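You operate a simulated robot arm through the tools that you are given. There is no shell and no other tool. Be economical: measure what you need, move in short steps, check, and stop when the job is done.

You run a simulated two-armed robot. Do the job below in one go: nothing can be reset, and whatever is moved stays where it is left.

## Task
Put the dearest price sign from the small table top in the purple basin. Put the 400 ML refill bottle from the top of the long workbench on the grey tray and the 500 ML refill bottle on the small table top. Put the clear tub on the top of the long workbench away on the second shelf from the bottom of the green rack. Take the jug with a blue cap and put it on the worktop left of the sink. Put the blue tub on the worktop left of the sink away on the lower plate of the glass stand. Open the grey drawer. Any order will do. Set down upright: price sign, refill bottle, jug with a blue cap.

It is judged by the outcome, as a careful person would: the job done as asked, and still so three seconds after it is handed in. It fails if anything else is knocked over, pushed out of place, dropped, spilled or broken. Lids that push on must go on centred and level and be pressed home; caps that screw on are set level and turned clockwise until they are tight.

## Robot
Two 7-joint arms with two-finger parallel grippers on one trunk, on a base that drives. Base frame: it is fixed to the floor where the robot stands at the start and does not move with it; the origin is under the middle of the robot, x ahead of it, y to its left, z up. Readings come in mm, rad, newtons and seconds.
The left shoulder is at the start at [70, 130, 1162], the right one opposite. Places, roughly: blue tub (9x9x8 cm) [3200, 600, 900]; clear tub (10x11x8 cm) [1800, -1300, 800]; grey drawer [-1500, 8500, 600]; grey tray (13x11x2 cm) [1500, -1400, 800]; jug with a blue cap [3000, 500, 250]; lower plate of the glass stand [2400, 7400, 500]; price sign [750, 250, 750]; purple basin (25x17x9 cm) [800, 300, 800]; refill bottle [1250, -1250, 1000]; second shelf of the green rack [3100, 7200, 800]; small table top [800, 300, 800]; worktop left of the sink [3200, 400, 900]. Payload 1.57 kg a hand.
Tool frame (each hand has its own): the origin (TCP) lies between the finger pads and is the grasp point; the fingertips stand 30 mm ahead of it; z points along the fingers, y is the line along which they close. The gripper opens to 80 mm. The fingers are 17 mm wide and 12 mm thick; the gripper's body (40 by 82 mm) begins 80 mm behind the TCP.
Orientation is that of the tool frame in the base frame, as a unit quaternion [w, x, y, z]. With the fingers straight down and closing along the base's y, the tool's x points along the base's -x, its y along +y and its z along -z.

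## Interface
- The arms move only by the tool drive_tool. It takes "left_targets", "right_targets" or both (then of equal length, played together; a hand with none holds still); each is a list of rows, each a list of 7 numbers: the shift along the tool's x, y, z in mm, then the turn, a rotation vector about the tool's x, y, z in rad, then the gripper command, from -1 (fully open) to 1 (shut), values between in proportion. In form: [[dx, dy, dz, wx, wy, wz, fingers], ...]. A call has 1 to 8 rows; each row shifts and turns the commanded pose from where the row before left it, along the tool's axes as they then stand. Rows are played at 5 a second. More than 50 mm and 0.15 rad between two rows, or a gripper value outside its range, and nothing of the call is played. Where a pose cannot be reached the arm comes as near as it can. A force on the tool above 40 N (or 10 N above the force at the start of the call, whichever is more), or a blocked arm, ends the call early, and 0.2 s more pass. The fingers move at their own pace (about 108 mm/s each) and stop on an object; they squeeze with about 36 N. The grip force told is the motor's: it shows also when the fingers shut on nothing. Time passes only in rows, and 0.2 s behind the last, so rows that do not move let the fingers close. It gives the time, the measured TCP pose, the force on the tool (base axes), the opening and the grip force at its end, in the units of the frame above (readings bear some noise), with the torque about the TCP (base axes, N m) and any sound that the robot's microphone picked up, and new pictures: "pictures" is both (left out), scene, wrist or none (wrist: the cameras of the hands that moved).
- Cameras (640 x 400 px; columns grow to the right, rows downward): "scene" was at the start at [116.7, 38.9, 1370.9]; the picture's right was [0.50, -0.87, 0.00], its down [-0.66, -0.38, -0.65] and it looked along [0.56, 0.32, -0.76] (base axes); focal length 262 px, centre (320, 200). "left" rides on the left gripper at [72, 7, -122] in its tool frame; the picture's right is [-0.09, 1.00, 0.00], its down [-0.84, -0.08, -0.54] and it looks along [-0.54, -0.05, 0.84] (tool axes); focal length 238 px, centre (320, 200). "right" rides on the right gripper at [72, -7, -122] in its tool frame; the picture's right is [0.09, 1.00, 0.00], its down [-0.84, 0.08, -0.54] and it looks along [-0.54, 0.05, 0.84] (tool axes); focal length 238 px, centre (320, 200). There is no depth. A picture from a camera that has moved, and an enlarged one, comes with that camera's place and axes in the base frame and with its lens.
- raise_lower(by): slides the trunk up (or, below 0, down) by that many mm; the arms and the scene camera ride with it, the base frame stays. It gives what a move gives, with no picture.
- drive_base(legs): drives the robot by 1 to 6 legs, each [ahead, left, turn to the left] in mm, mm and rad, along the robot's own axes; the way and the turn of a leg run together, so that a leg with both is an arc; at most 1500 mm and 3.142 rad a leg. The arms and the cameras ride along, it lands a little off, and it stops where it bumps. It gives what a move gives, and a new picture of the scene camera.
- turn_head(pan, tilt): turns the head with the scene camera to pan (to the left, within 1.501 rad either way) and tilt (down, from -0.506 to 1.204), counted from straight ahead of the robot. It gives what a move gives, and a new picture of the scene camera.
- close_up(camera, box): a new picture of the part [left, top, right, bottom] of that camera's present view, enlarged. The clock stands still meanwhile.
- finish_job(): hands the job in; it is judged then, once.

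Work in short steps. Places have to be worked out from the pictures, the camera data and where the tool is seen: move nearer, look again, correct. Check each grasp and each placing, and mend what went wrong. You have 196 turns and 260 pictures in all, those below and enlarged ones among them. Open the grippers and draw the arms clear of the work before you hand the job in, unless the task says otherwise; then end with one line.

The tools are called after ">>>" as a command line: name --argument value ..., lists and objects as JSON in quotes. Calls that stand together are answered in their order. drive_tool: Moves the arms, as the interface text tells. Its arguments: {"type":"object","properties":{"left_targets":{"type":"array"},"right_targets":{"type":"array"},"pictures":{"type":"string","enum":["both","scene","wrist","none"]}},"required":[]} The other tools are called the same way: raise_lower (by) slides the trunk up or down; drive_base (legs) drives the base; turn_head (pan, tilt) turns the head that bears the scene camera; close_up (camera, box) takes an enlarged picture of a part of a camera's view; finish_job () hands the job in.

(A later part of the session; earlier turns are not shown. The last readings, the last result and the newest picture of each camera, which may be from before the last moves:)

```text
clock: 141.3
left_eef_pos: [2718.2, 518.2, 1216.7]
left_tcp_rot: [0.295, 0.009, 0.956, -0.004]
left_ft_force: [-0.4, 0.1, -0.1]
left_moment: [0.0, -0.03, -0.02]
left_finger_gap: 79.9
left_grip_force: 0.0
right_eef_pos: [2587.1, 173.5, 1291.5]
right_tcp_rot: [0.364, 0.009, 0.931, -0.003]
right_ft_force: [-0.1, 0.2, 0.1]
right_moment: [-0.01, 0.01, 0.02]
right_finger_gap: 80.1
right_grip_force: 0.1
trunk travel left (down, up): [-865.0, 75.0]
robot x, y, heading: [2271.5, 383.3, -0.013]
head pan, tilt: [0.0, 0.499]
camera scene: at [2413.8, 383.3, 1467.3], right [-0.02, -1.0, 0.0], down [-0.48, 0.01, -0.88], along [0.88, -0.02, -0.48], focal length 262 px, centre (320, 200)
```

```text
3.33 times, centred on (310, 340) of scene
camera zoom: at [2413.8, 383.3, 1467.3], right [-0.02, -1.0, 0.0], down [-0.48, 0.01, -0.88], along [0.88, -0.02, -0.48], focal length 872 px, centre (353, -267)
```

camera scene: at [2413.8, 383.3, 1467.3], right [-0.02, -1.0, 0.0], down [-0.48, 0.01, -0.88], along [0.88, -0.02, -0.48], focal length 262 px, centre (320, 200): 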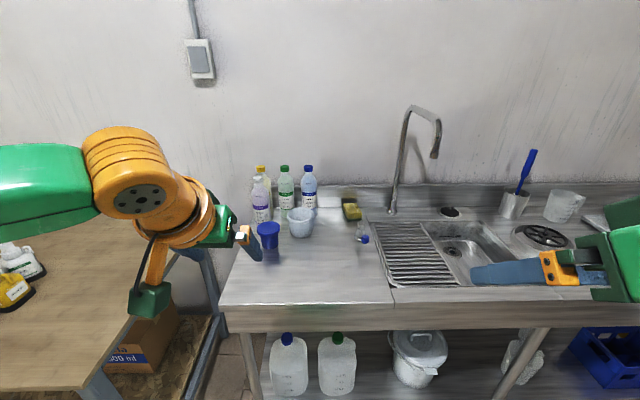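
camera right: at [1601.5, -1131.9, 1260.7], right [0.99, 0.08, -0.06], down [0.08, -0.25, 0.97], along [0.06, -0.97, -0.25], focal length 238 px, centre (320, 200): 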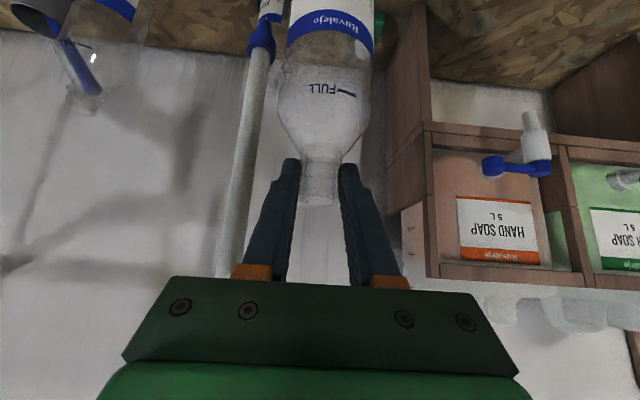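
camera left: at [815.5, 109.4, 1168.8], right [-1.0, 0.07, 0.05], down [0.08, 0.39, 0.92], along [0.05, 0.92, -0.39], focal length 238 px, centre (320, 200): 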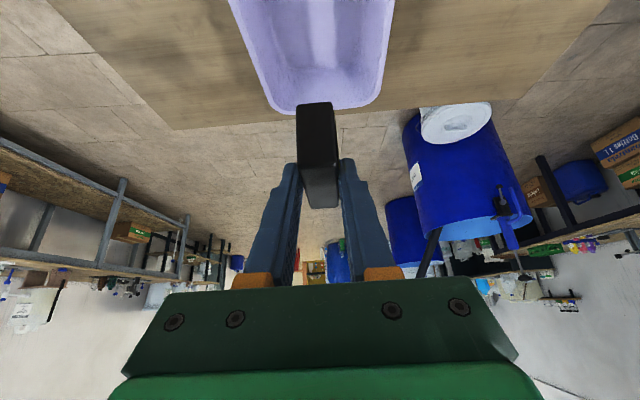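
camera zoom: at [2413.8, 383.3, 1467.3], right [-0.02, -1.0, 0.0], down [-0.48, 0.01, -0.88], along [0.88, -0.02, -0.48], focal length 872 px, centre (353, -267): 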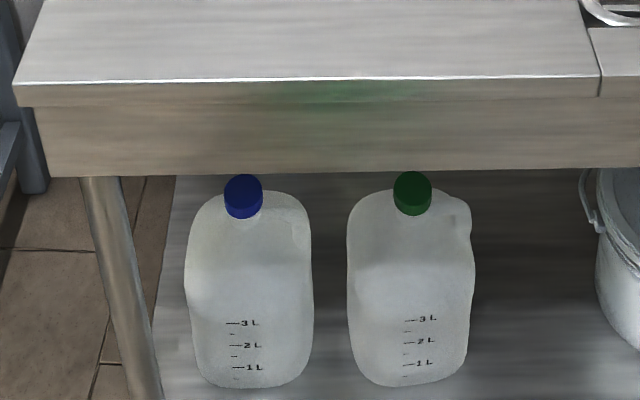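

Blue tub ≈[3145,542]; blue-cap jug under the counter ≈[3095,507], cap z≈430 est. I lower the trunk here (clear of the counter) to view the jug level.

>>> raise_lower --by -660

>>> turn_head --pan 0.1 --tilt 0.4

```text
refused: -660 is not a number from -400 to 400
```

```text
clock: 142.0
left_eef_pos: [2717.8, 517.7, 1216.6]
left_tcp_rot: [0.295, 0.009, 0.956, -0.004]
left_ft_force: [0.1, 0.7, -0.9]
left_moment: [-0.01, -0.02, 0.03]
left_finger_gap: 80.2
left_grip_force: 0.0
right_eef_pos: [2587.9, 174.6, 1291.4]
right_tcp_rot: [0.364, 0.009, 0.931, -0.004]
right_ft_force: [0.1, -0.4, -1.4]
right_moment: [-0.02, 0.04, 0.01]
right_finger_gap: 80.1
right_grip_force: 0.0
trunk travel left (down, up): [-865.0, 75.0]
robot x, y, heading: [2273.3, 383.7, -0.021]
head pan, tilt: [0.099, 0.4]
camera scene: at [2415.2, 392.4, 1476.3], right [0.08, -1.0, 0.0], down [-0.39, -0.03, -0.92], along [0.92, 0.07, -0.39], focal length 262 px, centre (320, 200)
```

scene: 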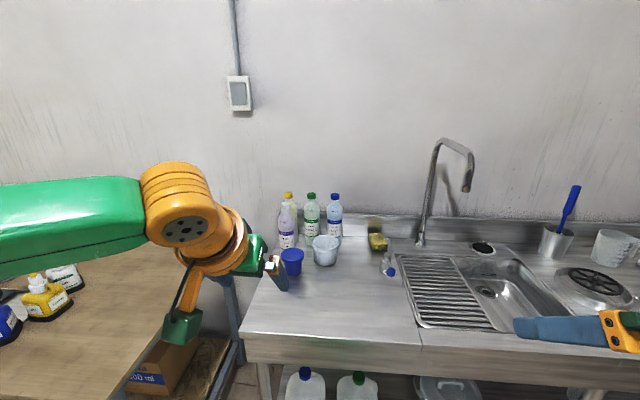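

The left elbow stays well right of the left bench (edge y≳830). I shift right 40 mm and lower in two steps.

>>> drive_base --legs '[[0, -40, 0.02]]'

>>> raise_lower --by -400

>>> raise_lower --by -260

>>> turn_head --pan 0.1 --tilt 0.45

```text
clock: 142.9
left_eef_pos: [2714.8, 494.7, 1215.4]
left_tcp_rot: [0.295, -0.001, 0.955, -0.003]
left_ft_force: [0.6, -0.2, 0.1]
left_moment: [-0.04, 0.03, -0.04]
left_finger_gap: 80.0
left_grip_force: 0.1
right_eef_pos: [2591.5, 149.5, 1293.0]
right_tcp_rot: [0.364, -0.002, 0.931, -0.002]
right_ft_force: [0.9, 1.0, 0.0]
right_moment: [-0.08, 0.01, -0.05]
right_finger_gap: 79.6
right_grip_force: 0.1
trunk travel left (down, up): [-865.0, 75.0]
robot x, y, heading: [2271.1, 346.7, 0.001]
head pan, tilt: [0.099, 0.4]
camera scene: at [2414.8, 364.9, 1476.3], right [0.1, -0.99, 0.01], down [-0.39, -0.05, -0.92], along [0.92, 0.09, -0.39], focal length 262 px, centre (320, 200)
```

scene: 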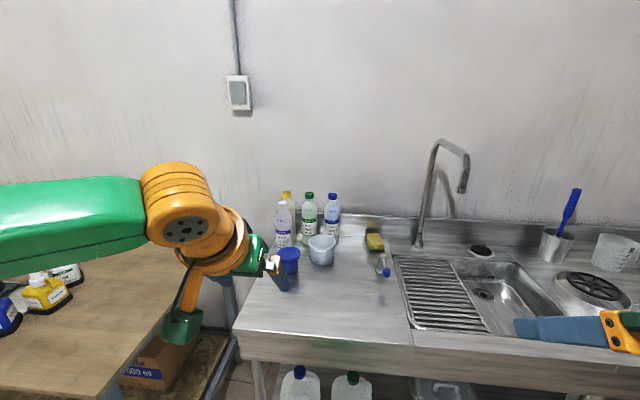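

```text
clock: 146.7
left_eef_pos: [2713.7, 487.8, 815.2]
left_tcp_rot: [0.295, 0.0, 0.956, -0.001]
left_ft_force: [-0.3, -0.1, 0.2]
left_moment: [-0.02, -0.02, -0.01]
left_finger_gap: 79.7
left_grip_force: 0.0
right_eef_pos: [2592.1, 140.6, 892.3]
right_tcp_rot: [0.364, -0.001, 0.931, 0.0]
right_ft_force: [0.0, 0.0, -1.0]
right_moment: [0.0, 0.01, 0.03]
right_finger_gap: 80.1
right_grip_force: 0.0
trunk travel left (down, up): [-465.0, 475.0]
robot x, y, heading: [2272.2, 347.5, 0.009]
head pan, tilt: [0.099, 0.4]
```

```text
clock: 149.4
left_eef_pos: [2714.7, 487.8, 556.1]
left_tcp_rot: [0.295, 0.0, 0.955, 0.0]
left_ft_force: [-0.1, -1.1, 0.7]
left_moment: [0.01, -0.01, 0.01]
left_finger_gap: 80.3
left_grip_force: 0.0
right_eef_pos: [2593.2, 141.7, 632.1]
right_tcp_rot: [0.364, -0.001, 0.931, 0.0]
right_ft_force: [1.1, 0.2, 0.2]
right_moment: [0.04, 0.03, -0.02]
right_finger_gap: 80.1
right_grip_force: 0.1
trunk travel left (down, up): [-205.0, 735.0]
robot x, y, heading: [2275.2, 344.7, -0.004]
head pan, tilt: [0.099, 0.4]
```

```text
clock: 150.0
left_eef_pos: [2714.2, 487.4, 555.9]
left_tcp_rot: [0.294, -0.001, 0.956, 0.0]
left_ft_force: [-0.2, 0.4, -0.4]
left_moment: [0.01, -0.01, -0.03]
left_finger_gap: 79.9
left_grip_force: 0.1
right_eef_pos: [2592.6, 142.0, 630.7]
right_tcp_rot: [0.364, -0.001, 0.931, 0.001]
right_ft_force: [-0.4, 0.2, -0.5]
right_moment: [-0.02, -0.03, 0.0]
right_finger_gap: 80.0
right_grip_force: 0.1
trunk travel left (down, up): [-205.0, 735.0]
robot x, y, heading: [2270.8, 348.0, -0.006]
head pan, tilt: [0.099, 0.45]
camera scene: at [2414.0, 355.7, 811.7], right [0.1, -0.99, 0.0], down [-0.43, -0.04, -0.9], along [0.9, 0.09, -0.44], focal length 262 px, centre (320, 200)
```

scene: 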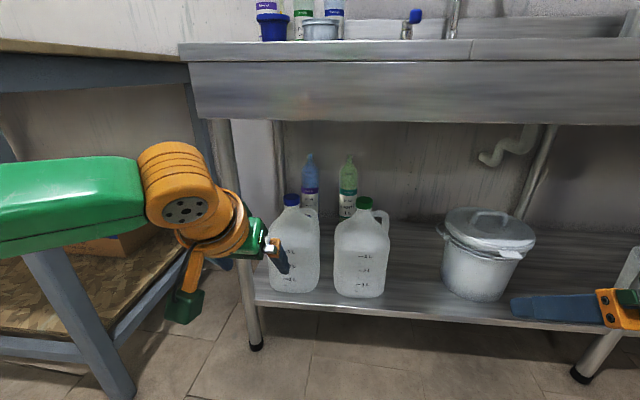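

Jug cap centre ≈[3058,498,492], shelf z≈238; counter front x≈2919, apron bottom z≈721. I pitch the left hand to ~60° and drive ahead 150.

>>> drive_tool --left_targets '[[0, 0, 0, 0, -0.15, 0, -1], [0, 0, 0, 0, -0.15, 0, -1], [0, 0, 0, 0, -0.15, 0, -1]]' --pictures "none"

>>> drive_base --legs '[[150, 0, 0]]'

>>> close_up --camera "left" --box '[0, 0, 640, 400]'

```text
clock: 150.8
left_eef_pos: [2713.1, 487.7, 555.5]
left_tcp_rot: [0.5, 0.0, 0.866, -0.001]
left_ft_force: [0.2, -0.9, -0.2]
left_moment: [0.0, 0.0, 0.02]
left_finger_gap: 80.1
left_grip_force: 0.1
right_eef_pos: [2592.3, 141.9, 631.8]
right_tcp_rot: [0.364, -0.002, 0.931, 0.001]
right_ft_force: [0.6, 0.5, 0.0]
right_moment: [0.02, -0.01, 0.04]
right_finger_gap: 80.3
right_grip_force: 0.0
trunk travel left (down, up): [-205.0, 735.0]
robot x, y, heading: [2270.9, 345.3, -0.001]
head pan, tilt: [0.099, 0.45]
```

```text
clock: 152.2
left_eef_pos: [2861.9, 486.7, 556.1]
left_tcp_rot: [0.501, -0.001, 0.866, 0.0]
left_ft_force: [-0.2, 0.6, -0.9]
left_moment: [-0.02, -0.02, -0.01]
left_finger_gap: 80.1
left_grip_force: 0.1
right_eef_pos: [2740.2, 141.1, 631.6]
right_tcp_rot: [0.364, 0.0, 0.931, 0.0]
right_ft_force: [0.0, -0.5, -0.1]
right_moment: [-0.01, 0.02, 0.01]
right_finger_gap: 79.9
right_grip_force: 0.1
trunk travel left (down, up): [-205.0, 735.0]
robot x, y, heading: [2418.7, 342.4, 0.004]
head pan, tilt: [0.099, 0.45]
camera scene: at [2562.1, 355.8, 811.7], right [0.1, -0.99, 0.0], down [-0.43, -0.04, -0.9], along [0.9, 0.09, -0.44], focal length 262 px, centre (320, 200)
```

scene: 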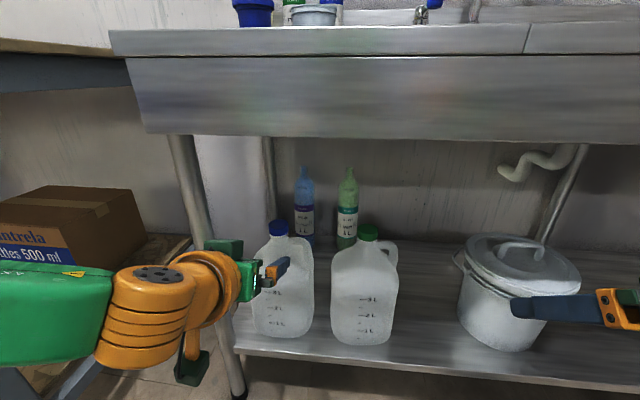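

```text
1.00 times, centred on (320, 200) of left (not enlarged: the box is as wide or as high as the picture)
camera zoom: at [2719.9, 494.8, 554.4], right [0.05, 1.0, 0.08], down [-0.05, -0.08, 1.0], along [1.0, -0.05, 0.05], focal length 238 px, centre (320, 200)
```

zoom: 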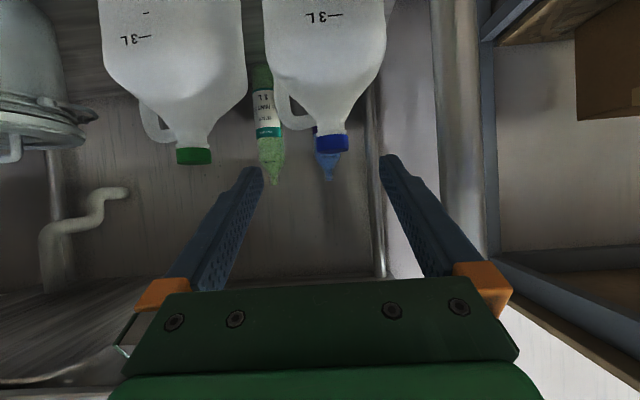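

Cap refined ≈[3058,500,491]. Drive 70 ahead, then advance the hand 131 mm along its axis toward the cap.

>>> drive_base --legs '[[70, 0, 0]]'

>>> drive_tool --left_targets '[[-2, 4, 25, 0, 0, 0, -1], [-2, 4, 35, 0, 0, 0, -1], [-2, 4, 35, 0, 0, 0, -1]]' --pictures "wrist"

```text
clock: 153.2
left_eef_pos: [2933.9, 485.6, 555.9]
left_tcp_rot: [0.501, 0.0, 0.866, 0.0]
left_ft_force: [-0.4, 0.5, 0.0]
left_moment: [-0.01, 0.05, 0.0]
left_finger_gap: 79.9
left_grip_force: 0.0
right_eef_pos: [2810.3, 141.2, 631.7]
right_tcp_rot: [0.364, 0.0, 0.932, 0.0]
right_ft_force: [-0.5, -0.1, 0.1]
right_moment: [0.01, -0.01, 0.0]
right_finger_gap: 80.0
right_grip_force: 0.1
trunk travel left (down, up): [-205.0, 735.0]
robot x, y, heading: [2493.1, 353.0, 0.002]
head pan, tilt: [0.099, 0.45]
camera scene: at [2632.8, 355.9, 811.6], right [0.1, -0.99, 0.0], down [-0.43, -0.04, -0.9], along [0.9, 0.09, -0.44], focal length 262 px, centre (320, 200)
```

scene: 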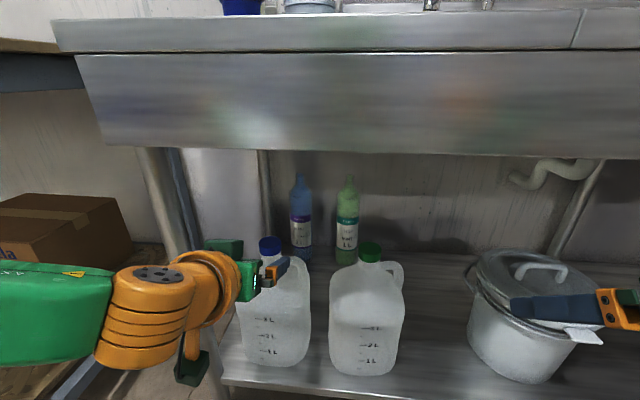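

```text
clock: 154.0
left_eef_pos: [3019.2, 499.5, 514.7]
left_tcp_rot: [0.501, 0.001, 0.865, -0.002]
left_ft_force: [0.1, -0.6, 0.3]
left_moment: [0.02, 0.04, 0.02]
left_finger_gap: 80.1
left_grip_force: 0.1
right_eef_pos: [2811.7, 142.1, 631.4]
right_tcp_rot: [0.364, 0.0, 0.931, 0.0]
right_ft_force: [0.4, -0.6, 0.1]
right_moment: [0.01, 0.0, -0.04]
right_finger_gap: 80.1
right_grip_force: 0.1
trunk travel left (down, up): [-205.0, 735.0]
robot x, y, heading: [2493.4, 345.1, -0.003]
head pan, tilt: [0.099, 0.45]
camera left: at [2876.5, 507.4, 512.8], right [0.05, 1.0, 0.08], down [-0.05, -0.08, 1.0], along [1.0, -0.05, 0.05], focal length 238 px, centre (320, 200)
```

left: 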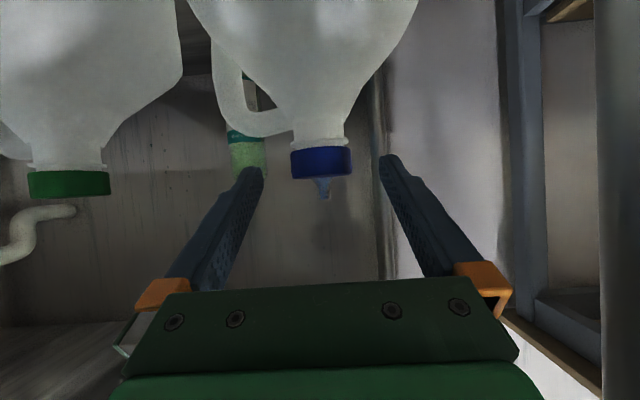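

Cap is centred at depth ≈178 mm; advance 30 mm more and close on it.

>>> drive_tool --left_targets '[[0, 0, 15, 0, 0, 0, -1], [1, 0, 15, 0, 0, 0, -1], [0, 0, 0, 0, 0, 0, 1], [0, 0, 0, 0, 0, 0, 1], [0, 0, 0, 0, 0, 0, 1]]' --pictures "wrist"

```text
clock: 155.2
left_eef_pos: [3044.6, 500.3, 498.7]
left_tcp_rot: [0.501, 0.0, 0.866, 0.0]
left_ft_force: [-0.7, -0.1, -0.2]
left_moment: [0.08, -0.06, 0.02]
left_finger_gap: 42.7
left_grip_force: 35.8
right_eef_pos: [2811.1, 142.5, 631.9]
right_tcp_rot: [0.364, 0.0, 0.931, 0.0]
right_ft_force: [-0.6, -0.1, -0.8]
right_moment: [0.01, 0.02, 0.05]
right_finger_gap: 79.9
right_grip_force: 0.1
trunk travel left (down, up): [-205.0, 735.0]
robot x, y, heading: [2491.1, 346.5, 0.003]
head pan, tilt: [0.099, 0.45]
camera left: at [2902.3, 507.0, 497.1], right [0.05, 1.0, 0.08], down [-0.05, -0.08, 1.0], along [1.0, -0.05, 0.05], focal length 238 px, centre (320, 200)
```

left: 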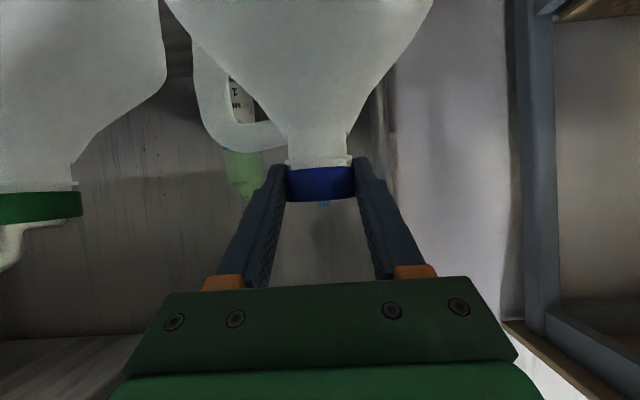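

Cap gripped (43 mm). Lift 20 mm and read the load.

>>> drive_tool --left_targets '[[-8, 0, -5, 0, 0, 0, 1], [-9, 0, -5, 0, 0, 0, 1], [0, 0, 0, 0, 0, 0, 1]]' --pictures "both"

```text
clock: 156.0
left_eef_pos: [3044.4, 499.2, 517.7]
left_tcp_rot: [0.501, -0.001, 0.866, 0.0]
left_ft_force: [-0.9, 0.5, -1.8]
left_moment: [0.02, 0.05, 0.0]
left_finger_gap: 42.4
left_grip_force: 35.8
right_eef_pos: [2810.6, 141.5, 630.2]
right_tcp_rot: [0.364, 0.0, 0.931, 0.0]
right_ft_force: [-0.1, 0.5, 0.5]
right_moment: [0.0, 0.02, -0.01]
right_finger_gap: 80.0
right_grip_force: 0.0
trunk travel left (down, up): [-205.0, 735.0]
robot x, y, heading: [2496.1, 347.0, -0.002]
head pan, tilt: [0.099, 0.45]
camera scene: at [2632.9, 355.9, 811.6], right [0.1, -0.99, 0.0], down [-0.43, -0.04, -0.9], along [0.9, 0.09, -0.44], focal length 262 px, centre (320, 200)
camera left: at [2902.0, 507.0, 516.3], right [0.05, 1.0, 0.08], down [-0.05, -0.08, 1.0], along [1.0, -0.05, 0.05], focal length 238 px, centre (320, 200)
```

scene: 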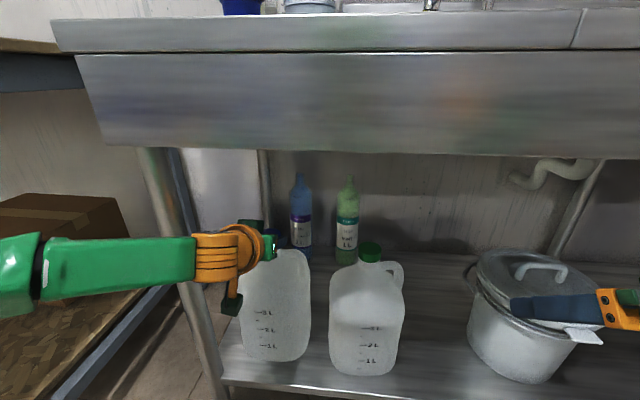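
left: 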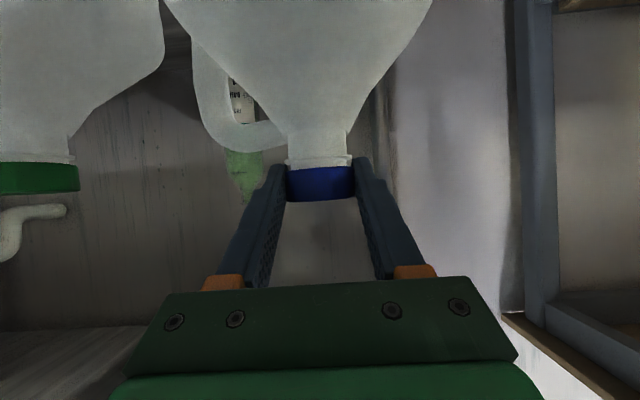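

Jug is light and secure. Back the base off 450 mm, then raise the trunk 685 mm.

>>> drive_base --legs '[[-450, 0, 0]]'

>>> raise_lower --by 400

>>> raise_lower --by 300

>>> turn_head --pan 0.1 --tilt 0.6

```text
clock: 158.7
left_eef_pos: [2588.2, 501.3, 518.3]
left_tcp_rot: [0.5, -0.003, 0.866, 0.001]
left_ft_force: [-0.5, 0.3, -0.7]
left_moment: [0.0, 0.05, 0.03]
left_finger_gap: 42.2
left_grip_force: 35.7
right_eef_pos: [2358.6, 141.6, 631.5]
right_tcp_rot: [0.363, -0.003, 0.932, 0.001]
right_ft_force: [0.1, -0.4, -1.1]
right_moment: [-0.04, -0.02, 0.0]
right_finger_gap: 79.9
right_grip_force: 0.0
trunk travel left (down, up): [-205.0, 735.0]
robot x, y, heading: [2036.0, 346.5, 0.009]
head pan, tilt: [0.099, 0.45]
camera scene: at [2178.8, 355.0, 811.7], right [0.11, -0.99, 0.0], down [-0.43, -0.05, -0.9], along [0.9, 0.1, -0.44], focal length 262 px, centre (320, 200)
```

scene: 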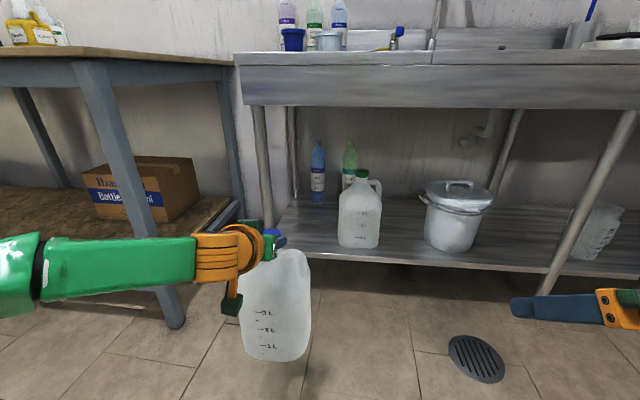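

```text
clock: 162.5
left_eef_pos: [2590.7, 500.8, 918.5]
left_tcp_rot: [0.501, -0.003, 0.865, 0.001]
left_ft_force: [0.5, 0.1, -0.9]
left_moment: [0.01, 0.01, -0.03]
left_finger_gap: 42.1
left_grip_force: 36.1
right_eef_pos: [2357.3, 142.9, 1031.7]
right_tcp_rot: [0.365, -0.003, 0.931, 0.001]
right_ft_force: [-0.2, -0.2, 0.2]
right_moment: [-0.04, 0.01, -0.01]
right_finger_gap: 80.1
right_grip_force: 0.0
trunk travel left (down, up): [-605.0, 335.0]
robot x, y, heading: [2042.7, 343.9, 0.006]
head pan, tilt: [0.099, 0.45]
```

```text
clock: 165.5
left_eef_pos: [2589.8, 502.1, 1217.5]
left_tcp_rot: [0.5, -0.002, 0.866, 0.001]
left_ft_force: [0.8, 1.6, -0.7]
left_moment: [0.0, 0.03, 0.04]
left_finger_gap: 42.2
left_grip_force: 36.4
right_eef_pos: [2358.2, 142.4, 1331.2]
right_tcp_rot: [0.364, -0.003, 0.931, 0.002]
right_ft_force: [-0.2, 0.4, -0.2]
right_moment: [0.0, 0.03, -0.01]
right_finger_gap: 80.0
right_grip_force: 0.0
trunk travel left (down, up): [-905.0, 35.0]
robot x, y, heading: [2037.1, 344.1, 0.003]
head pan, tilt: [0.099, 0.45]
```

```text
clock: 166.2
left_eef_pos: [2589.6, 500.7, 1218.1]
left_tcp_rot: [0.501, -0.003, 0.865, 0.001]
left_ft_force: [0.2, 0.9, -0.1]
left_moment: [0.0, 0.03, -0.01]
left_finger_gap: 42.6
left_grip_force: 35.5
right_eef_pos: [2358.9, 141.4, 1332.0]
right_tcp_rot: [0.364, -0.004, 0.931, 0.002]
right_ft_force: [-0.2, 0.8, 0.3]
right_moment: [-0.01, -0.03, 0.03]
right_finger_gap: 80.0
right_grip_force: 0.1
trunk travel left (down, up): [-905.0, 35.0]
robot x, y, heading: [2038.6, 345.7, 0.003]
head pan, tilt: [0.099, 0.6]
camera scene: at [2175.7, 354.7, 1498.1], right [0.11, -0.99, 0.0], down [-0.56, -0.06, -0.83], along [0.82, 0.09, -0.56], focal length 262 px, centre (320, 200)
```

scene: 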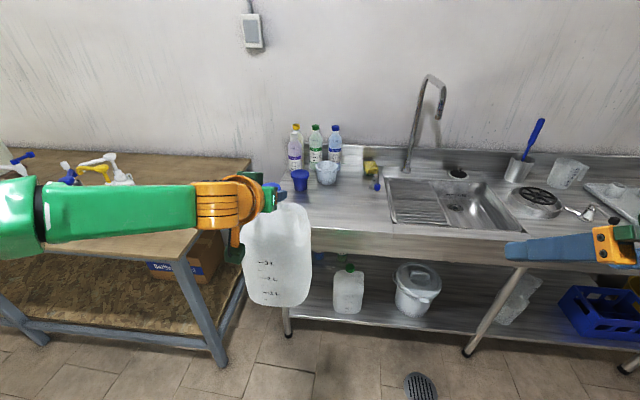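

I move right 150 then ahead 410 so the jug hangs above the free worktop at ≈[3013,350].

>>> drive_base --legs '[[0, -150, 0], [410, 0, 0]]'

```text
clock: 169.7
left_eef_pos: [2994.8, 364.4, 1218.5]
left_tcp_rot: [0.501, -0.007, 0.865, 0.004]
left_ft_force: [-0.1, 0.9, -0.6]
left_moment: [0.03, 0.02, -0.01]
left_finger_gap: 42.2
left_grip_force: 35.4
right_eef_pos: [2766.9, 2.1, 1331.6]
right_tcp_rot: [0.365, -0.009, 0.931, 0.004]
right_ft_force: [0.3, -0.3, 0.1]
right_moment: [0.0, 0.0, 0.0]
right_finger_gap: 79.8
right_grip_force: 0.0
trunk travel left (down, up): [-905.0, 35.0]
robot x, y, heading: [2447.9, 200.8, 0.019]
head pan, tilt: [0.099, 0.6]
camera scene: at [2581.5, 212.3, 1498.4], right [0.12, -0.99, 0.0], down [-0.56, -0.07, -0.83], along [0.82, 0.1, -0.56], focal length 262 px, centre (320, 200)
```

scene: 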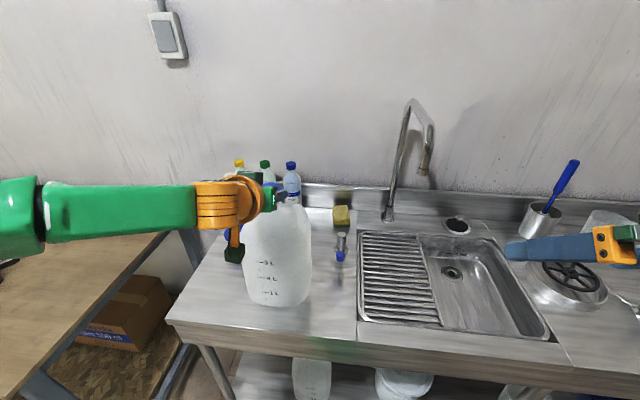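

Shift 22 mm ahead and lower trunk 85 mm, then check.

>>> drive_tool --left_targets '[[-11, 0, 19, 0, 0, 0, 1]]' --pictures "none"

>>> raise_lower --by -80

>>> close_up --camera "scene" --box '[160, 120, 400, 360]'

```text
clock: 170.1
left_eef_pos: [3021.3, 364.7, 1216.6]
left_tcp_rot: [0.499, -0.007, 0.866, 0.004]
left_ft_force: [0.4, 0.4, -0.9]
left_moment: [0.0, 0.07, 0.03]
left_finger_gap: 42.3
left_grip_force: 35.7
right_eef_pos: [2771.2, 1.8, 1331.1]
right_tcp_rot: [0.363, -0.008, 0.932, 0.004]
right_ft_force: [0.2, -0.5, 0.7]
right_moment: [0.02, 0.02, -0.02]
right_finger_gap: 79.9
right_grip_force: 0.1
trunk travel left (down, up): [-905.0, 35.0]
robot x, y, heading: [2448.2, 200.8, 0.016]
head pan, tilt: [0.099, 0.6]
```

```text
clock: 171.3
left_eef_pos: [3019.0, 363.6, 1138.4]
left_tcp_rot: [0.501, -0.006, 0.865, 0.003]
left_ft_force: [0.7, -0.3, 1.3]
left_moment: [0.0, -0.02, 0.0]
left_finger_gap: 42.2
left_grip_force: 35.7
right_eef_pos: [2768.6, 1.0, 1251.0]
right_tcp_rot: [0.365, -0.008, 0.931, 0.003]
right_ft_force: [-0.1, -0.6, 0.5]
right_moment: [0.0, -0.01, 0.02]
right_finger_gap: 79.9
right_grip_force: 0.0
trunk travel left (down, up): [-825.0, 115.0]
robot x, y, heading: [2446.6, 199.0, 0.02]
head pan, tilt: [0.099, 0.6]
```

```text
1.67 times, centred on (280, 240) of scene
camera zoom: at [2583.5, 212.1, 1418.2], right [0.12, -0.99, 0.0], down [-0.56, -0.07, -0.83], along [0.82, 0.1, -0.56], focal length 436 px, centre (387, 133)
```

zoom: 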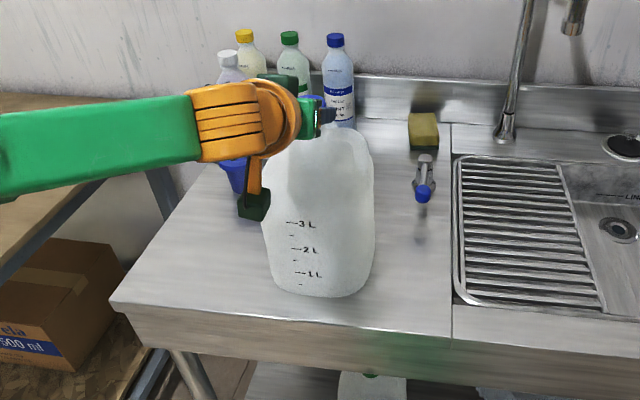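

Lower in 3 mm steps until contact.

>>> drive_tool --left_targets '[[4, 0, 2.3, 0, 0, 0, 1], [4, 0, 2.3, 0, 0, 0, 1], [2.6, 0, 1.5, 0, 0, 0, 1], [2.6, 0, 1.5, 0, 0, 0, 1], [2.6, 0, 1.5, 0, 0, 0, 1], [2.6, 0, 1.5, 0, 0, 0, 1], [2.6, 0, 1.5, 0, 0, 0, 1], [2.6, 0, 1.5, 0, 0, 0, 1]]' --pictures "none"

```text
clock: 172.1
left_eef_pos: [3019.8, 362.6, 1137.6]
left_tcp_rot: [0.511, -0.007, 0.859, 0.003]
left_ft_force: [0.1, -0.1, 18.0]
left_moment: [0.15, 0.81, 0.08]
left_finger_gap: 42.7
left_grip_force: 36.2
right_eef_pos: [2766.6, 0.7, 1253.2]
right_tcp_rot: [0.366, -0.008, 0.93, 0.004]
right_ft_force: [-0.3, 0.1, -0.1]
right_moment: [-0.03, 0.02, 0.05]
right_finger_gap: 80.1
right_grip_force: 0.0
trunk travel left (down, up): [-825.0, 115.0]
robot x, y, heading: [2448.2, 202.9, 0.017]
head pan, tilt: [0.099, 0.6]
stopped in row 3 (left hand): the force on the tool passed its limit at 43 N (the readings are from after the stop); the commanded pose is now the measured one
```

Contact (counter z≈877). Relieve slightly and check the force.

>>> drive_tool --left_targets '[[-1.7, 0, -1, 0, 0.02, 0, 1], [0, 0, 0, 0, 0, 0, 1]]' --pictures "wrist"

>>> close_up --camera "scene" --box '[200, 160, 360, 340]'

```text
clock: 172.7
left_eef_pos: [3018.0, 362.4, 1138.1]
left_tcp_rot: [0.5, -0.008, 0.866, 0.004]
left_ft_force: [3.9, 1.6, 15.0]
left_moment: [0.09, -0.84, 0.01]
left_finger_gap: 42.5
left_grip_force: 35.9
right_eef_pos: [2766.1, 0.1, 1253.3]
right_tcp_rot: [0.366, -0.008, 0.931, 0.004]
right_ft_force: [0.0, 0.0, 0.0]
right_moment: [-0.02, -0.02, 0.01]
right_finger_gap: 80.2
right_grip_force: 0.1
trunk travel left (down, up): [-825.0, 115.0]
robot x, y, heading: [2443.5, 202.2, 0.016]
head pan, tilt: [0.099, 0.6]
camera left: at [2876.6, 367.8, 1136.1], right [0.03, 1.0, 0.08], down [-0.05, -0.08, 1.0], along [1.0, -0.03, 0.05], focal length 238 px, centre (320, 200)
```

left: 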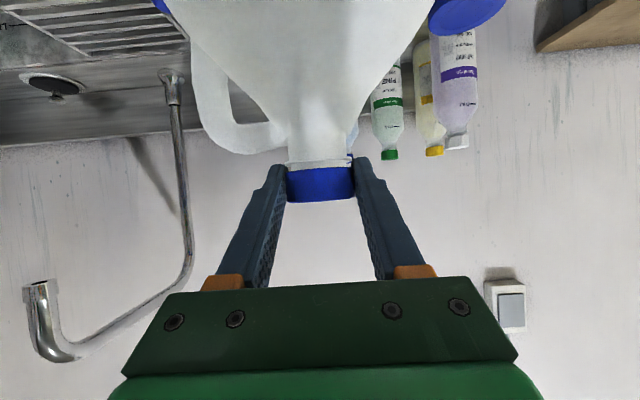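

```text
2.22 times, centred on (280, 250) of scene
camera zoom: at [2580.6, 211.2, 1418.6], right [0.12, -0.99, 0.0], down [-0.56, -0.07, -0.83], along [0.82, 0.1, -0.56], focal length 581 px, centre (409, 89)
```

zoom: 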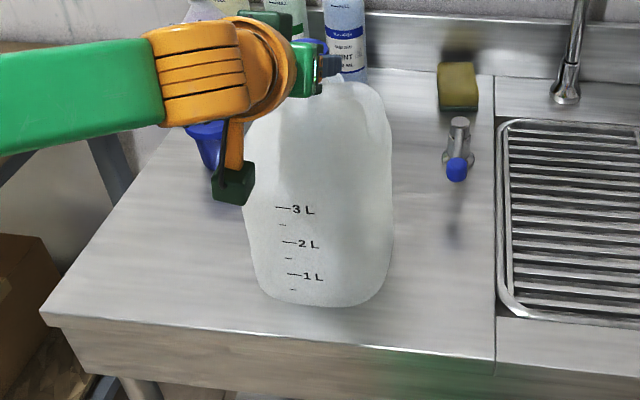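

Jug rests on the worktop. Open and withdraw along the tool axis.

>>> drive_tool --left_targets '[[0, 0, 0, 0, 0, 0, 0], [0, 0, 0, 0, 0, 0, -0.6], [0, 0, 0, 0, 0, 0, -0.9], [0, 0, -15, 0, 0, 0, -0.9], [0, 0, -35, 0, 0, 0, -0.9], [0, 0, -45, 0, 0, 0, -1], [0, 0, -45, 0, 0, 0, -1]]' --pictures "scene"

>>> close_up --camera "scene" --box '[160, 120, 400, 340]'

```text
clock: 174.2
left_eef_pos: [2898.9, 362.5, 1206.4]
left_tcp_rot: [0.499, -0.008, 0.867, 0.004]
left_ft_force: [0.3, -0.8, -1.1]
left_moment: [0.01, 0.01, 0.03]
left_finger_gap: 80.1
left_grip_force: 0.0
right_eef_pos: [2767.8, 2.3, 1251.0]
right_tcp_rot: [0.365, -0.008, 0.931, 0.004]
right_ft_force: [0.5, 0.1, 0.1]
right_moment: [-0.02, -0.03, 0.0]
right_finger_gap: 80.2
right_grip_force: 0.0
trunk travel left (down, up): [-825.0, 115.0]
robot x, y, heading: [2445.8, 200.9, 0.022]
head pan, tilt: [0.099, 0.6]
camera scene: at [2581.5, 212.2, 1418.4], right [0.12, -0.99, 0.0], down [-0.56, -0.07, -0.83], along [0.82, 0.1, -0.56], focal length 262 px, centre (320, 200)
```

scene: 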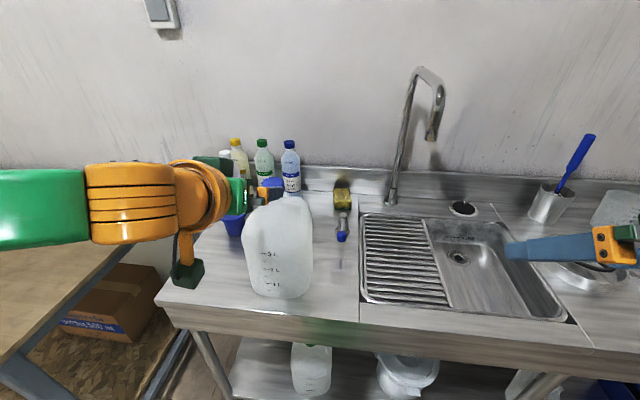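

```text
1.82 times, centred on (280, 230) of scene
camera zoom: at [2581.5, 212.2, 1418.4], right [0.12, -0.99, 0.0], down [-0.56, -0.07, -0.83], along [0.82, 0.1, -0.56], focal length 476 px, centre (393, 146)
```

zoom: 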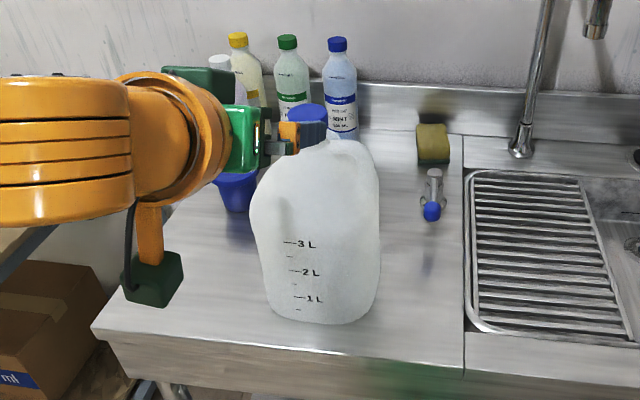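

Jug done. Now the blue tub (≈[3175,549,877]); I shift left 190 mm and look at it closely.

>>> drive_base --legs '[[0, 190, -0.02]]'

>>> close_up --camera "left" --box '[0, 0, 640, 400]'

>>> close_up --camera "scene" --box '[220, 130, 380, 270]'

```text
clock: 175.8
left_eef_pos: [2904.5, 536.3, 1205.6]
left_tcp_rot: [0.497, 0.003, 0.868, -0.001]
left_ft_force: [-0.3, -0.5, -0.5]
left_moment: [0.04, -0.01, 0.02]
left_finger_gap: 80.0
left_grip_force: 0.1
right_eef_pos: [2762.9, 178.1, 1251.0]
right_tcp_rot: [0.365, 0.003, 0.931, 0.001]
right_ft_force: [-1.0, -0.2, 1.4]
right_moment: [0.03, -0.01, 0.01]
right_finger_gap: 80.2
right_grip_force: 0.1
trunk travel left (down, up): [-825.0, 115.0]
robot x, y, heading: [2446.0, 389.5, -0.005]
head pan, tilt: [0.099, 0.6]
camera scene: at [2583.2, 393.1, 1418.1], right [0.09, -1.0, 0.0], down [-0.56, -0.05, -0.83], along [0.82, 0.08, -0.56], focal length 262 px, centre (320, 200)
```

scene: 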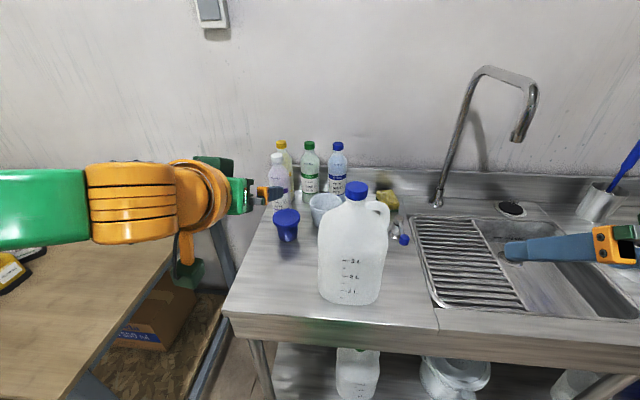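

```text
1.00 times, centred on (320, 200) of left (not enlarged: the box is as wide or as high as the picture)
camera zoom: at [2762.2, 544.6, 1205.1], right [0.05, 1.0, 0.08], down [-0.05, -0.08, 1.0], along [1.0, -0.06, 0.04], focal length 238 px, centre (320, 200)
```

zoom: 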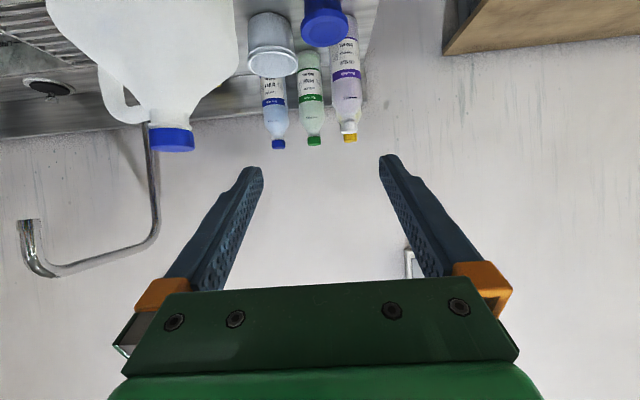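

```text
2.86 times, centred on (300, 200) of scene
camera zoom: at [2583.2, 393.1, 1418.1], right [0.09, -1.0, 0.0], down [-0.56, -0.05, -0.83], along [0.82, 0.08, -0.56], focal length 748 px, centre (377, 200)
```

zoom: 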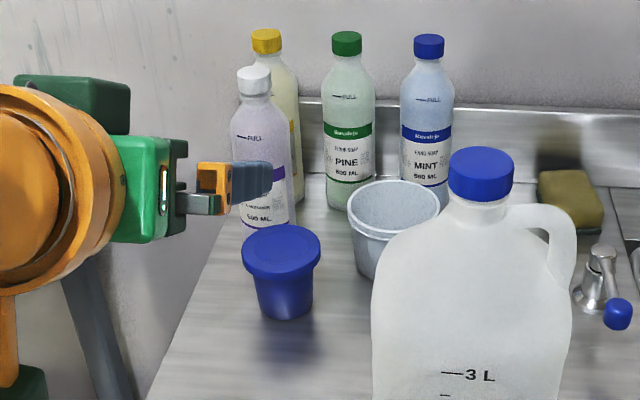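

Tub is lidded: lid ~80–90 mm, body ~55–60 mm. I'll grip its body under the lid. Lower the trunk 200 mm and reset pitch to ~50°, then view.

>>> raise_lower --by -200

>>> drive_tool --left_targets '[[0, 6, 0, 0, 0.09, 0, -1], [0, 6, 0, 0, 0.085, 0, -1], [-30, 0, 40, 0, 0, 0, -1]]' --pictures "both"

```text
clock: 178.0
left_eef_pos: [2904.1, 540.0, 1004.6]
left_tcp_rot: [0.498, 0.003, 0.867, -0.003]
left_ft_force: [-0.3, 0.3, -0.4]
left_moment: [0.0, 0.01, 0.0]
left_finger_gap: 80.3
left_grip_force: 0.1
right_eef_pos: [2763.2, 183.4, 1052.6]
right_tcp_rot: [0.364, 0.003, 0.931, -0.001]
right_ft_force: [0.1, -0.6, 0.0]
right_moment: [0.05, -0.03, 0.02]
right_finger_gap: 79.9
right_grip_force: 0.1
trunk travel left (down, up): [-625.0, 315.0]
robot x, y, heading: [2445.5, 392.8, -0.01]
head pan, tilt: [0.099, 0.6]
```

```text
clock: 178.8
left_eef_pos: [2955.8, 550.6, 1000.5]
left_tcp_rot: [0.418, 0.002, 0.908, -0.002]
left_ft_force: [0.2, -0.9, -0.9]
left_moment: [0.02, 0.03, 0.04]
left_finger_gap: 80.0
left_grip_force: 0.2
right_eef_pos: [2766.2, 183.3, 1051.1]
right_tcp_rot: [0.363, 0.003, 0.932, 0.0]
right_ft_force: [0.3, -0.4, -0.3]
right_moment: [0.02, 0.01, 0.01]
right_finger_gap: 80.2
right_grip_force: 0.0
trunk travel left (down, up): [-625.0, 315.0]
robot x, y, heading: [2440.9, 388.6, -0.004]
head pan, tilt: [0.099, 0.6]
camera scene: at [2586.1, 396.8, 1217.7], right [0.09, -1.0, 0.0], down [-0.56, -0.05, -0.82], along [0.82, 0.08, -0.57], focal length 262 px, centre (320, 200)
camera left: at [2816.0, 558.8, 1024.7], right [0.07, 1.0, 0.07], down [0.13, -0.08, 0.99], along [0.99, -0.06, -0.14], focal length 238 px, centre (320, 200)
```

scene: 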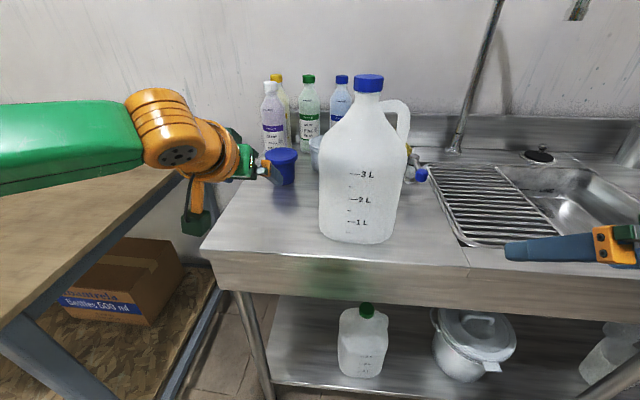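
left: 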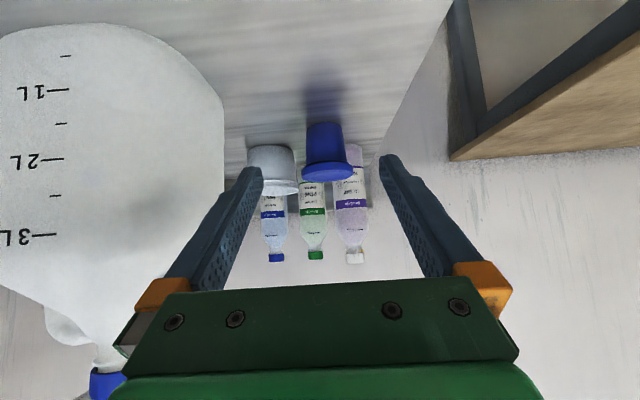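

I advance 100 mm ahead and 40 down for a closer look.

>>> drive_tool --left_targets '[[-12, -1, 34, 0, 0, 0, -1], [-12, -1, 34, 0, 0, 0, -1], [-11, -1, 34, 0, 0, 0, -1]]' --pictures "wrist"

>>> close_up --camera "scene" --box '[200, 100, 340, 220]'

```text
clock: 179.6
left_eef_pos: [3027.1, 564.4, 957.2]
left_tcp_rot: [0.423, 0.003, 0.906, -0.003]
left_ft_force: [0.2, -0.2, 1.1]
left_moment: [-0.01, 0.03, 0.01]
left_finger_gap: 80.1
left_grip_force: 0.0
left hand out of reach, approached as far as the arm can: row 2, 3
right_eef_pos: [2762.0, 183.7, 1051.2]
right_tcp_rot: [0.365, 0.002, 0.931, -0.001]
right_ft_force: [-0.2, -0.3, 0.6]
right_moment: [0.0, 0.0, 0.0]
right_finger_gap: 80.0
right_grip_force: 0.0
trunk travel left (down, up): [-625.0, 315.0]
robot x, y, heading: [2446.3, 387.3, -0.001]
head pan, tilt: [0.099, 0.6]
camera left: at [2887.1, 573.1, 980.1], right [0.07, 1.0, 0.07], down [0.12, -0.08, 0.99], along [0.99, -0.06, -0.13], focal length 238 px, centre (320, 200)
```

left: 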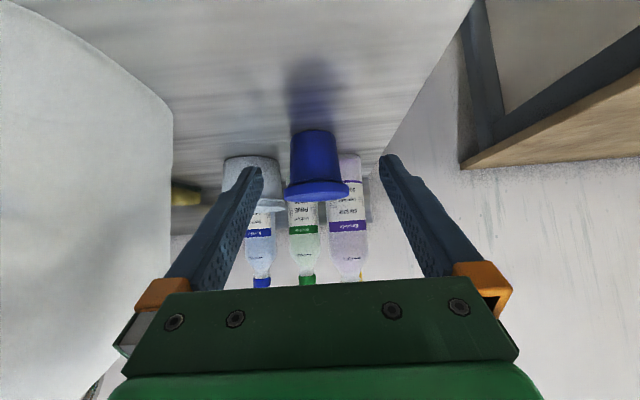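

```text
3.33 times, centred on (270, 160) of scene
camera zoom: at [2582.3, 398.0, 1218.2], right [0.09, -1.0, 0.0], down [-0.56, -0.05, -0.83], along [0.82, 0.08, -0.56], focal length 872 px, centre (487, 333)
```

zoom: 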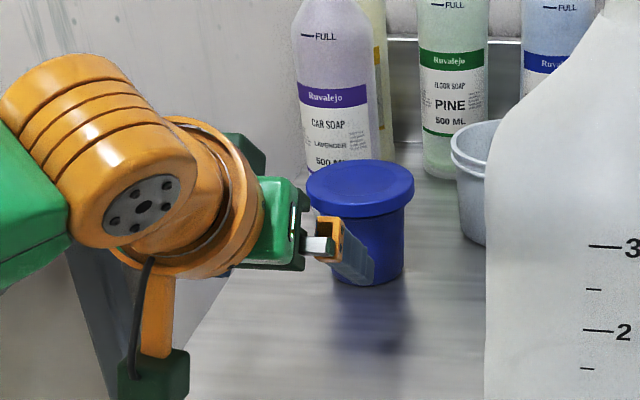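

Tub ≈[3161,556], base z≈872, lid z 932–950. I retract 60, shift y −8, drive 100 ahead, then lower below lid level before entering.

>>> drive_tool --left_targets '[[20, -4, -23, 0, 0, 0, -1], [19, -4, -23, 0, 0, 0, -1]]' --pictures "none"

>>> drive_base --legs '[[100, 0, 0]]'

```text
clock: 180.2
left_eef_pos: [2965.8, 556.7, 955.7]
left_tcp_rot: [0.421, 0.002, 0.907, -0.002]
left_ft_force: [-0.2, 0.3, -0.7]
left_moment: [0.0, -0.02, 0.03]
left_finger_gap: 79.8
left_grip_force: 0.0
right_eef_pos: [2761.5, 182.7, 1050.8]
right_tcp_rot: [0.365, 0.003, 0.931, -0.001]
right_ft_force: [0.8, 0.6, 0.5]
right_moment: [0.03, -0.02, -0.02]
right_finger_gap: 80.1
right_grip_force: 0.1
trunk travel left (down, up): [-625.0, 315.0]
robot x, y, heading: [2445.5, 394.0, -0.008]
head pan, tilt: [0.099, 0.6]
```

```text
clock: 181.3
left_eef_pos: [3065.6, 555.7, 955.8]
left_tcp_rot: [0.421, 0.001, 0.907, -0.001]
left_ft_force: [0.4, 0.7, -0.1]
left_moment: [0.01, -0.01, -0.01]
left_finger_gap: 80.1
left_grip_force: 0.1
right_eef_pos: [2861.5, 182.0, 1050.4]
right_tcp_rot: [0.366, 0.002, 0.931, -0.001]
right_ft_force: [-0.3, 0.8, -0.4]
right_moment: [-0.02, 0.02, -0.02]
right_finger_gap: 80.2
right_grip_force: 0.1
trunk travel left (down, up): [-625.0, 315.0]
robot x, y, heading: [2546.8, 389.1, -0.005]
head pan, tilt: [0.099, 0.6]
camera scene: at [2681.5, 397.0, 1218.3], right [0.09, -1.0, 0.0], down [-0.56, -0.05, -0.83], along [0.82, 0.08, -0.56], focal length 262 px, centre (320, 200)
```

scene: 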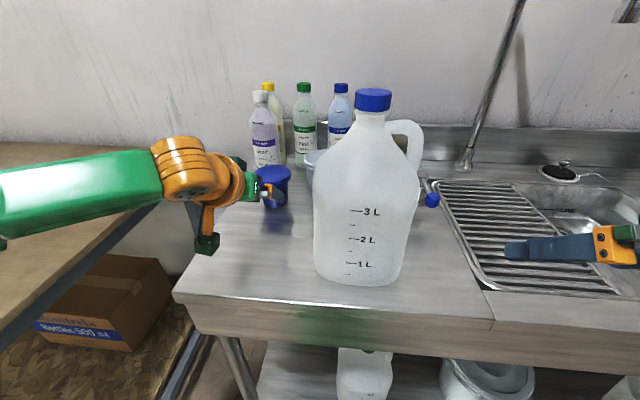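

>>> drive_tool --left_targets '[[18, 0, 16, 0, 0, 0, -1], [18, 0, 15, 0, 0, 0, -1]]' --pictures "wrist"

>>> close_up --camera "scene" --box '[180, 130, 330, 270]'

```text
clock: 181.9
left_eef_pos: [3069.7, 554.2, 907.7]
left_tcp_rot: [0.42, 0.002, 0.907, -0.001]
left_ft_force: [0.3, 0.1, -0.8]
left_moment: [0.02, -0.02, 0.0]
left_finger_gap: 79.9
left_grip_force: 0.0
right_eef_pos: [2862.7, 181.5, 1051.8]
right_tcp_rot: [0.364, 0.002, 0.931, 0.0]
right_ft_force: [0.3, -0.3, 0.7]
right_moment: [-0.02, 0.02, 0.02]
right_finger_gap: 80.3
right_grip_force: 0.0
trunk travel left (down, up): [-625.0, 315.0]
robot x, y, heading: [2543.4, 386.8, -0.01]
head pan, tilt: [0.099, 0.6]
camera left: at [2929.0, 563.3, 931.8], right [0.07, 1.0, 0.07], down [0.13, -0.08, 0.99], along [0.99, -0.06, -0.13], focal length 238 px, centre (320, 200)
```

left: 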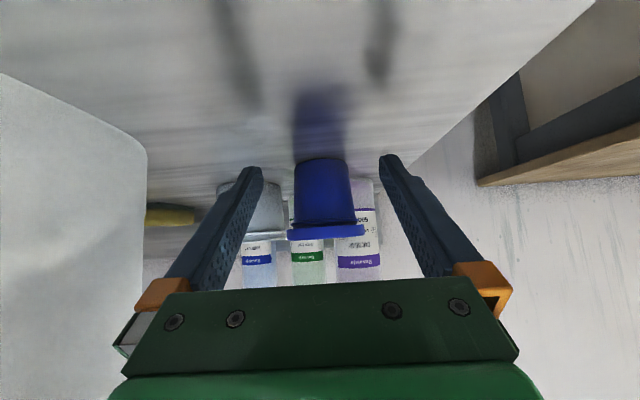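

```text
2.86 times, centred on (255, 200) of scene
camera zoom: at [2683.2, 397.1, 1218.1], right [0.09, -1.0, 0.0], down [-0.56, -0.05, -0.82], along [0.82, 0.08, -0.57], focal length 748 px, centre (506, 200)
```

zoom: 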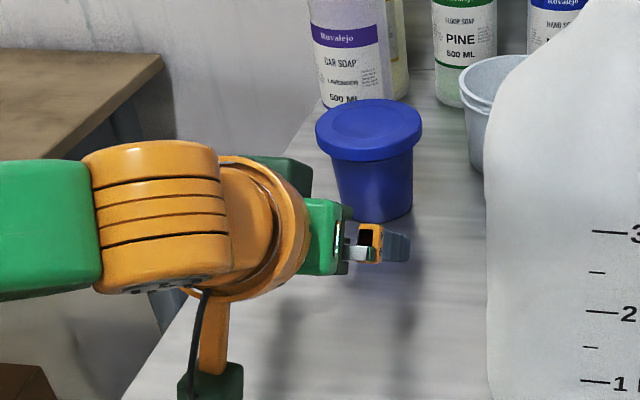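

Aligned. Enter 82 mm horizontally and close.

>>> drive_tool --left_targets '[[-18, 1, 21, 0, 0, 0, -1], [-18, 1, 21, 0, 0, 0, -1], [-17, 0, 20, 0, 0, 0, -1]]' --pictures "wrist"

```text
clock: 182.7
left_eef_pos: [3131.7, 568.1, 911.9]
left_tcp_rot: [0.421, 0.003, 0.907, -0.003]
left_ft_force: [-0.3, -1.3, 0.8]
left_moment: [0.0, 0.03, -0.02]
left_finger_gap: 80.1
left_grip_force: 0.0
left hand out of reach, approached as far as the arm can: row 3
right_eef_pos: [2863.0, 180.9, 1051.7]
right_tcp_rot: [0.365, 0.003, 0.931, -0.001]
right_ft_force: [0.1, -0.1, 0.3]
right_moment: [-0.02, 0.02, -0.01]
right_finger_gap: 80.2
right_grip_force: 0.0
trunk travel left (down, up): [-625.0, 315.0]
robot x, y, heading: [2543.2, 390.8, -0.008]
head pan, tilt: [0.099, 0.6]
camera left: at [2992.0, 576.3, 933.5], right [0.07, 1.0, 0.07], down [0.13, -0.08, 0.99], along [0.99, -0.06, -0.13], focal length 238 px, centre (320, 200)
```

left: 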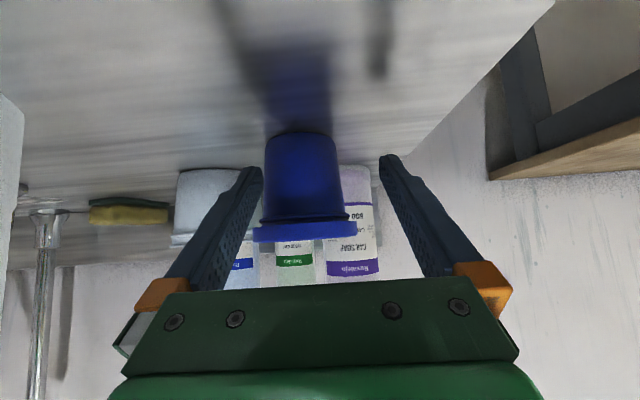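

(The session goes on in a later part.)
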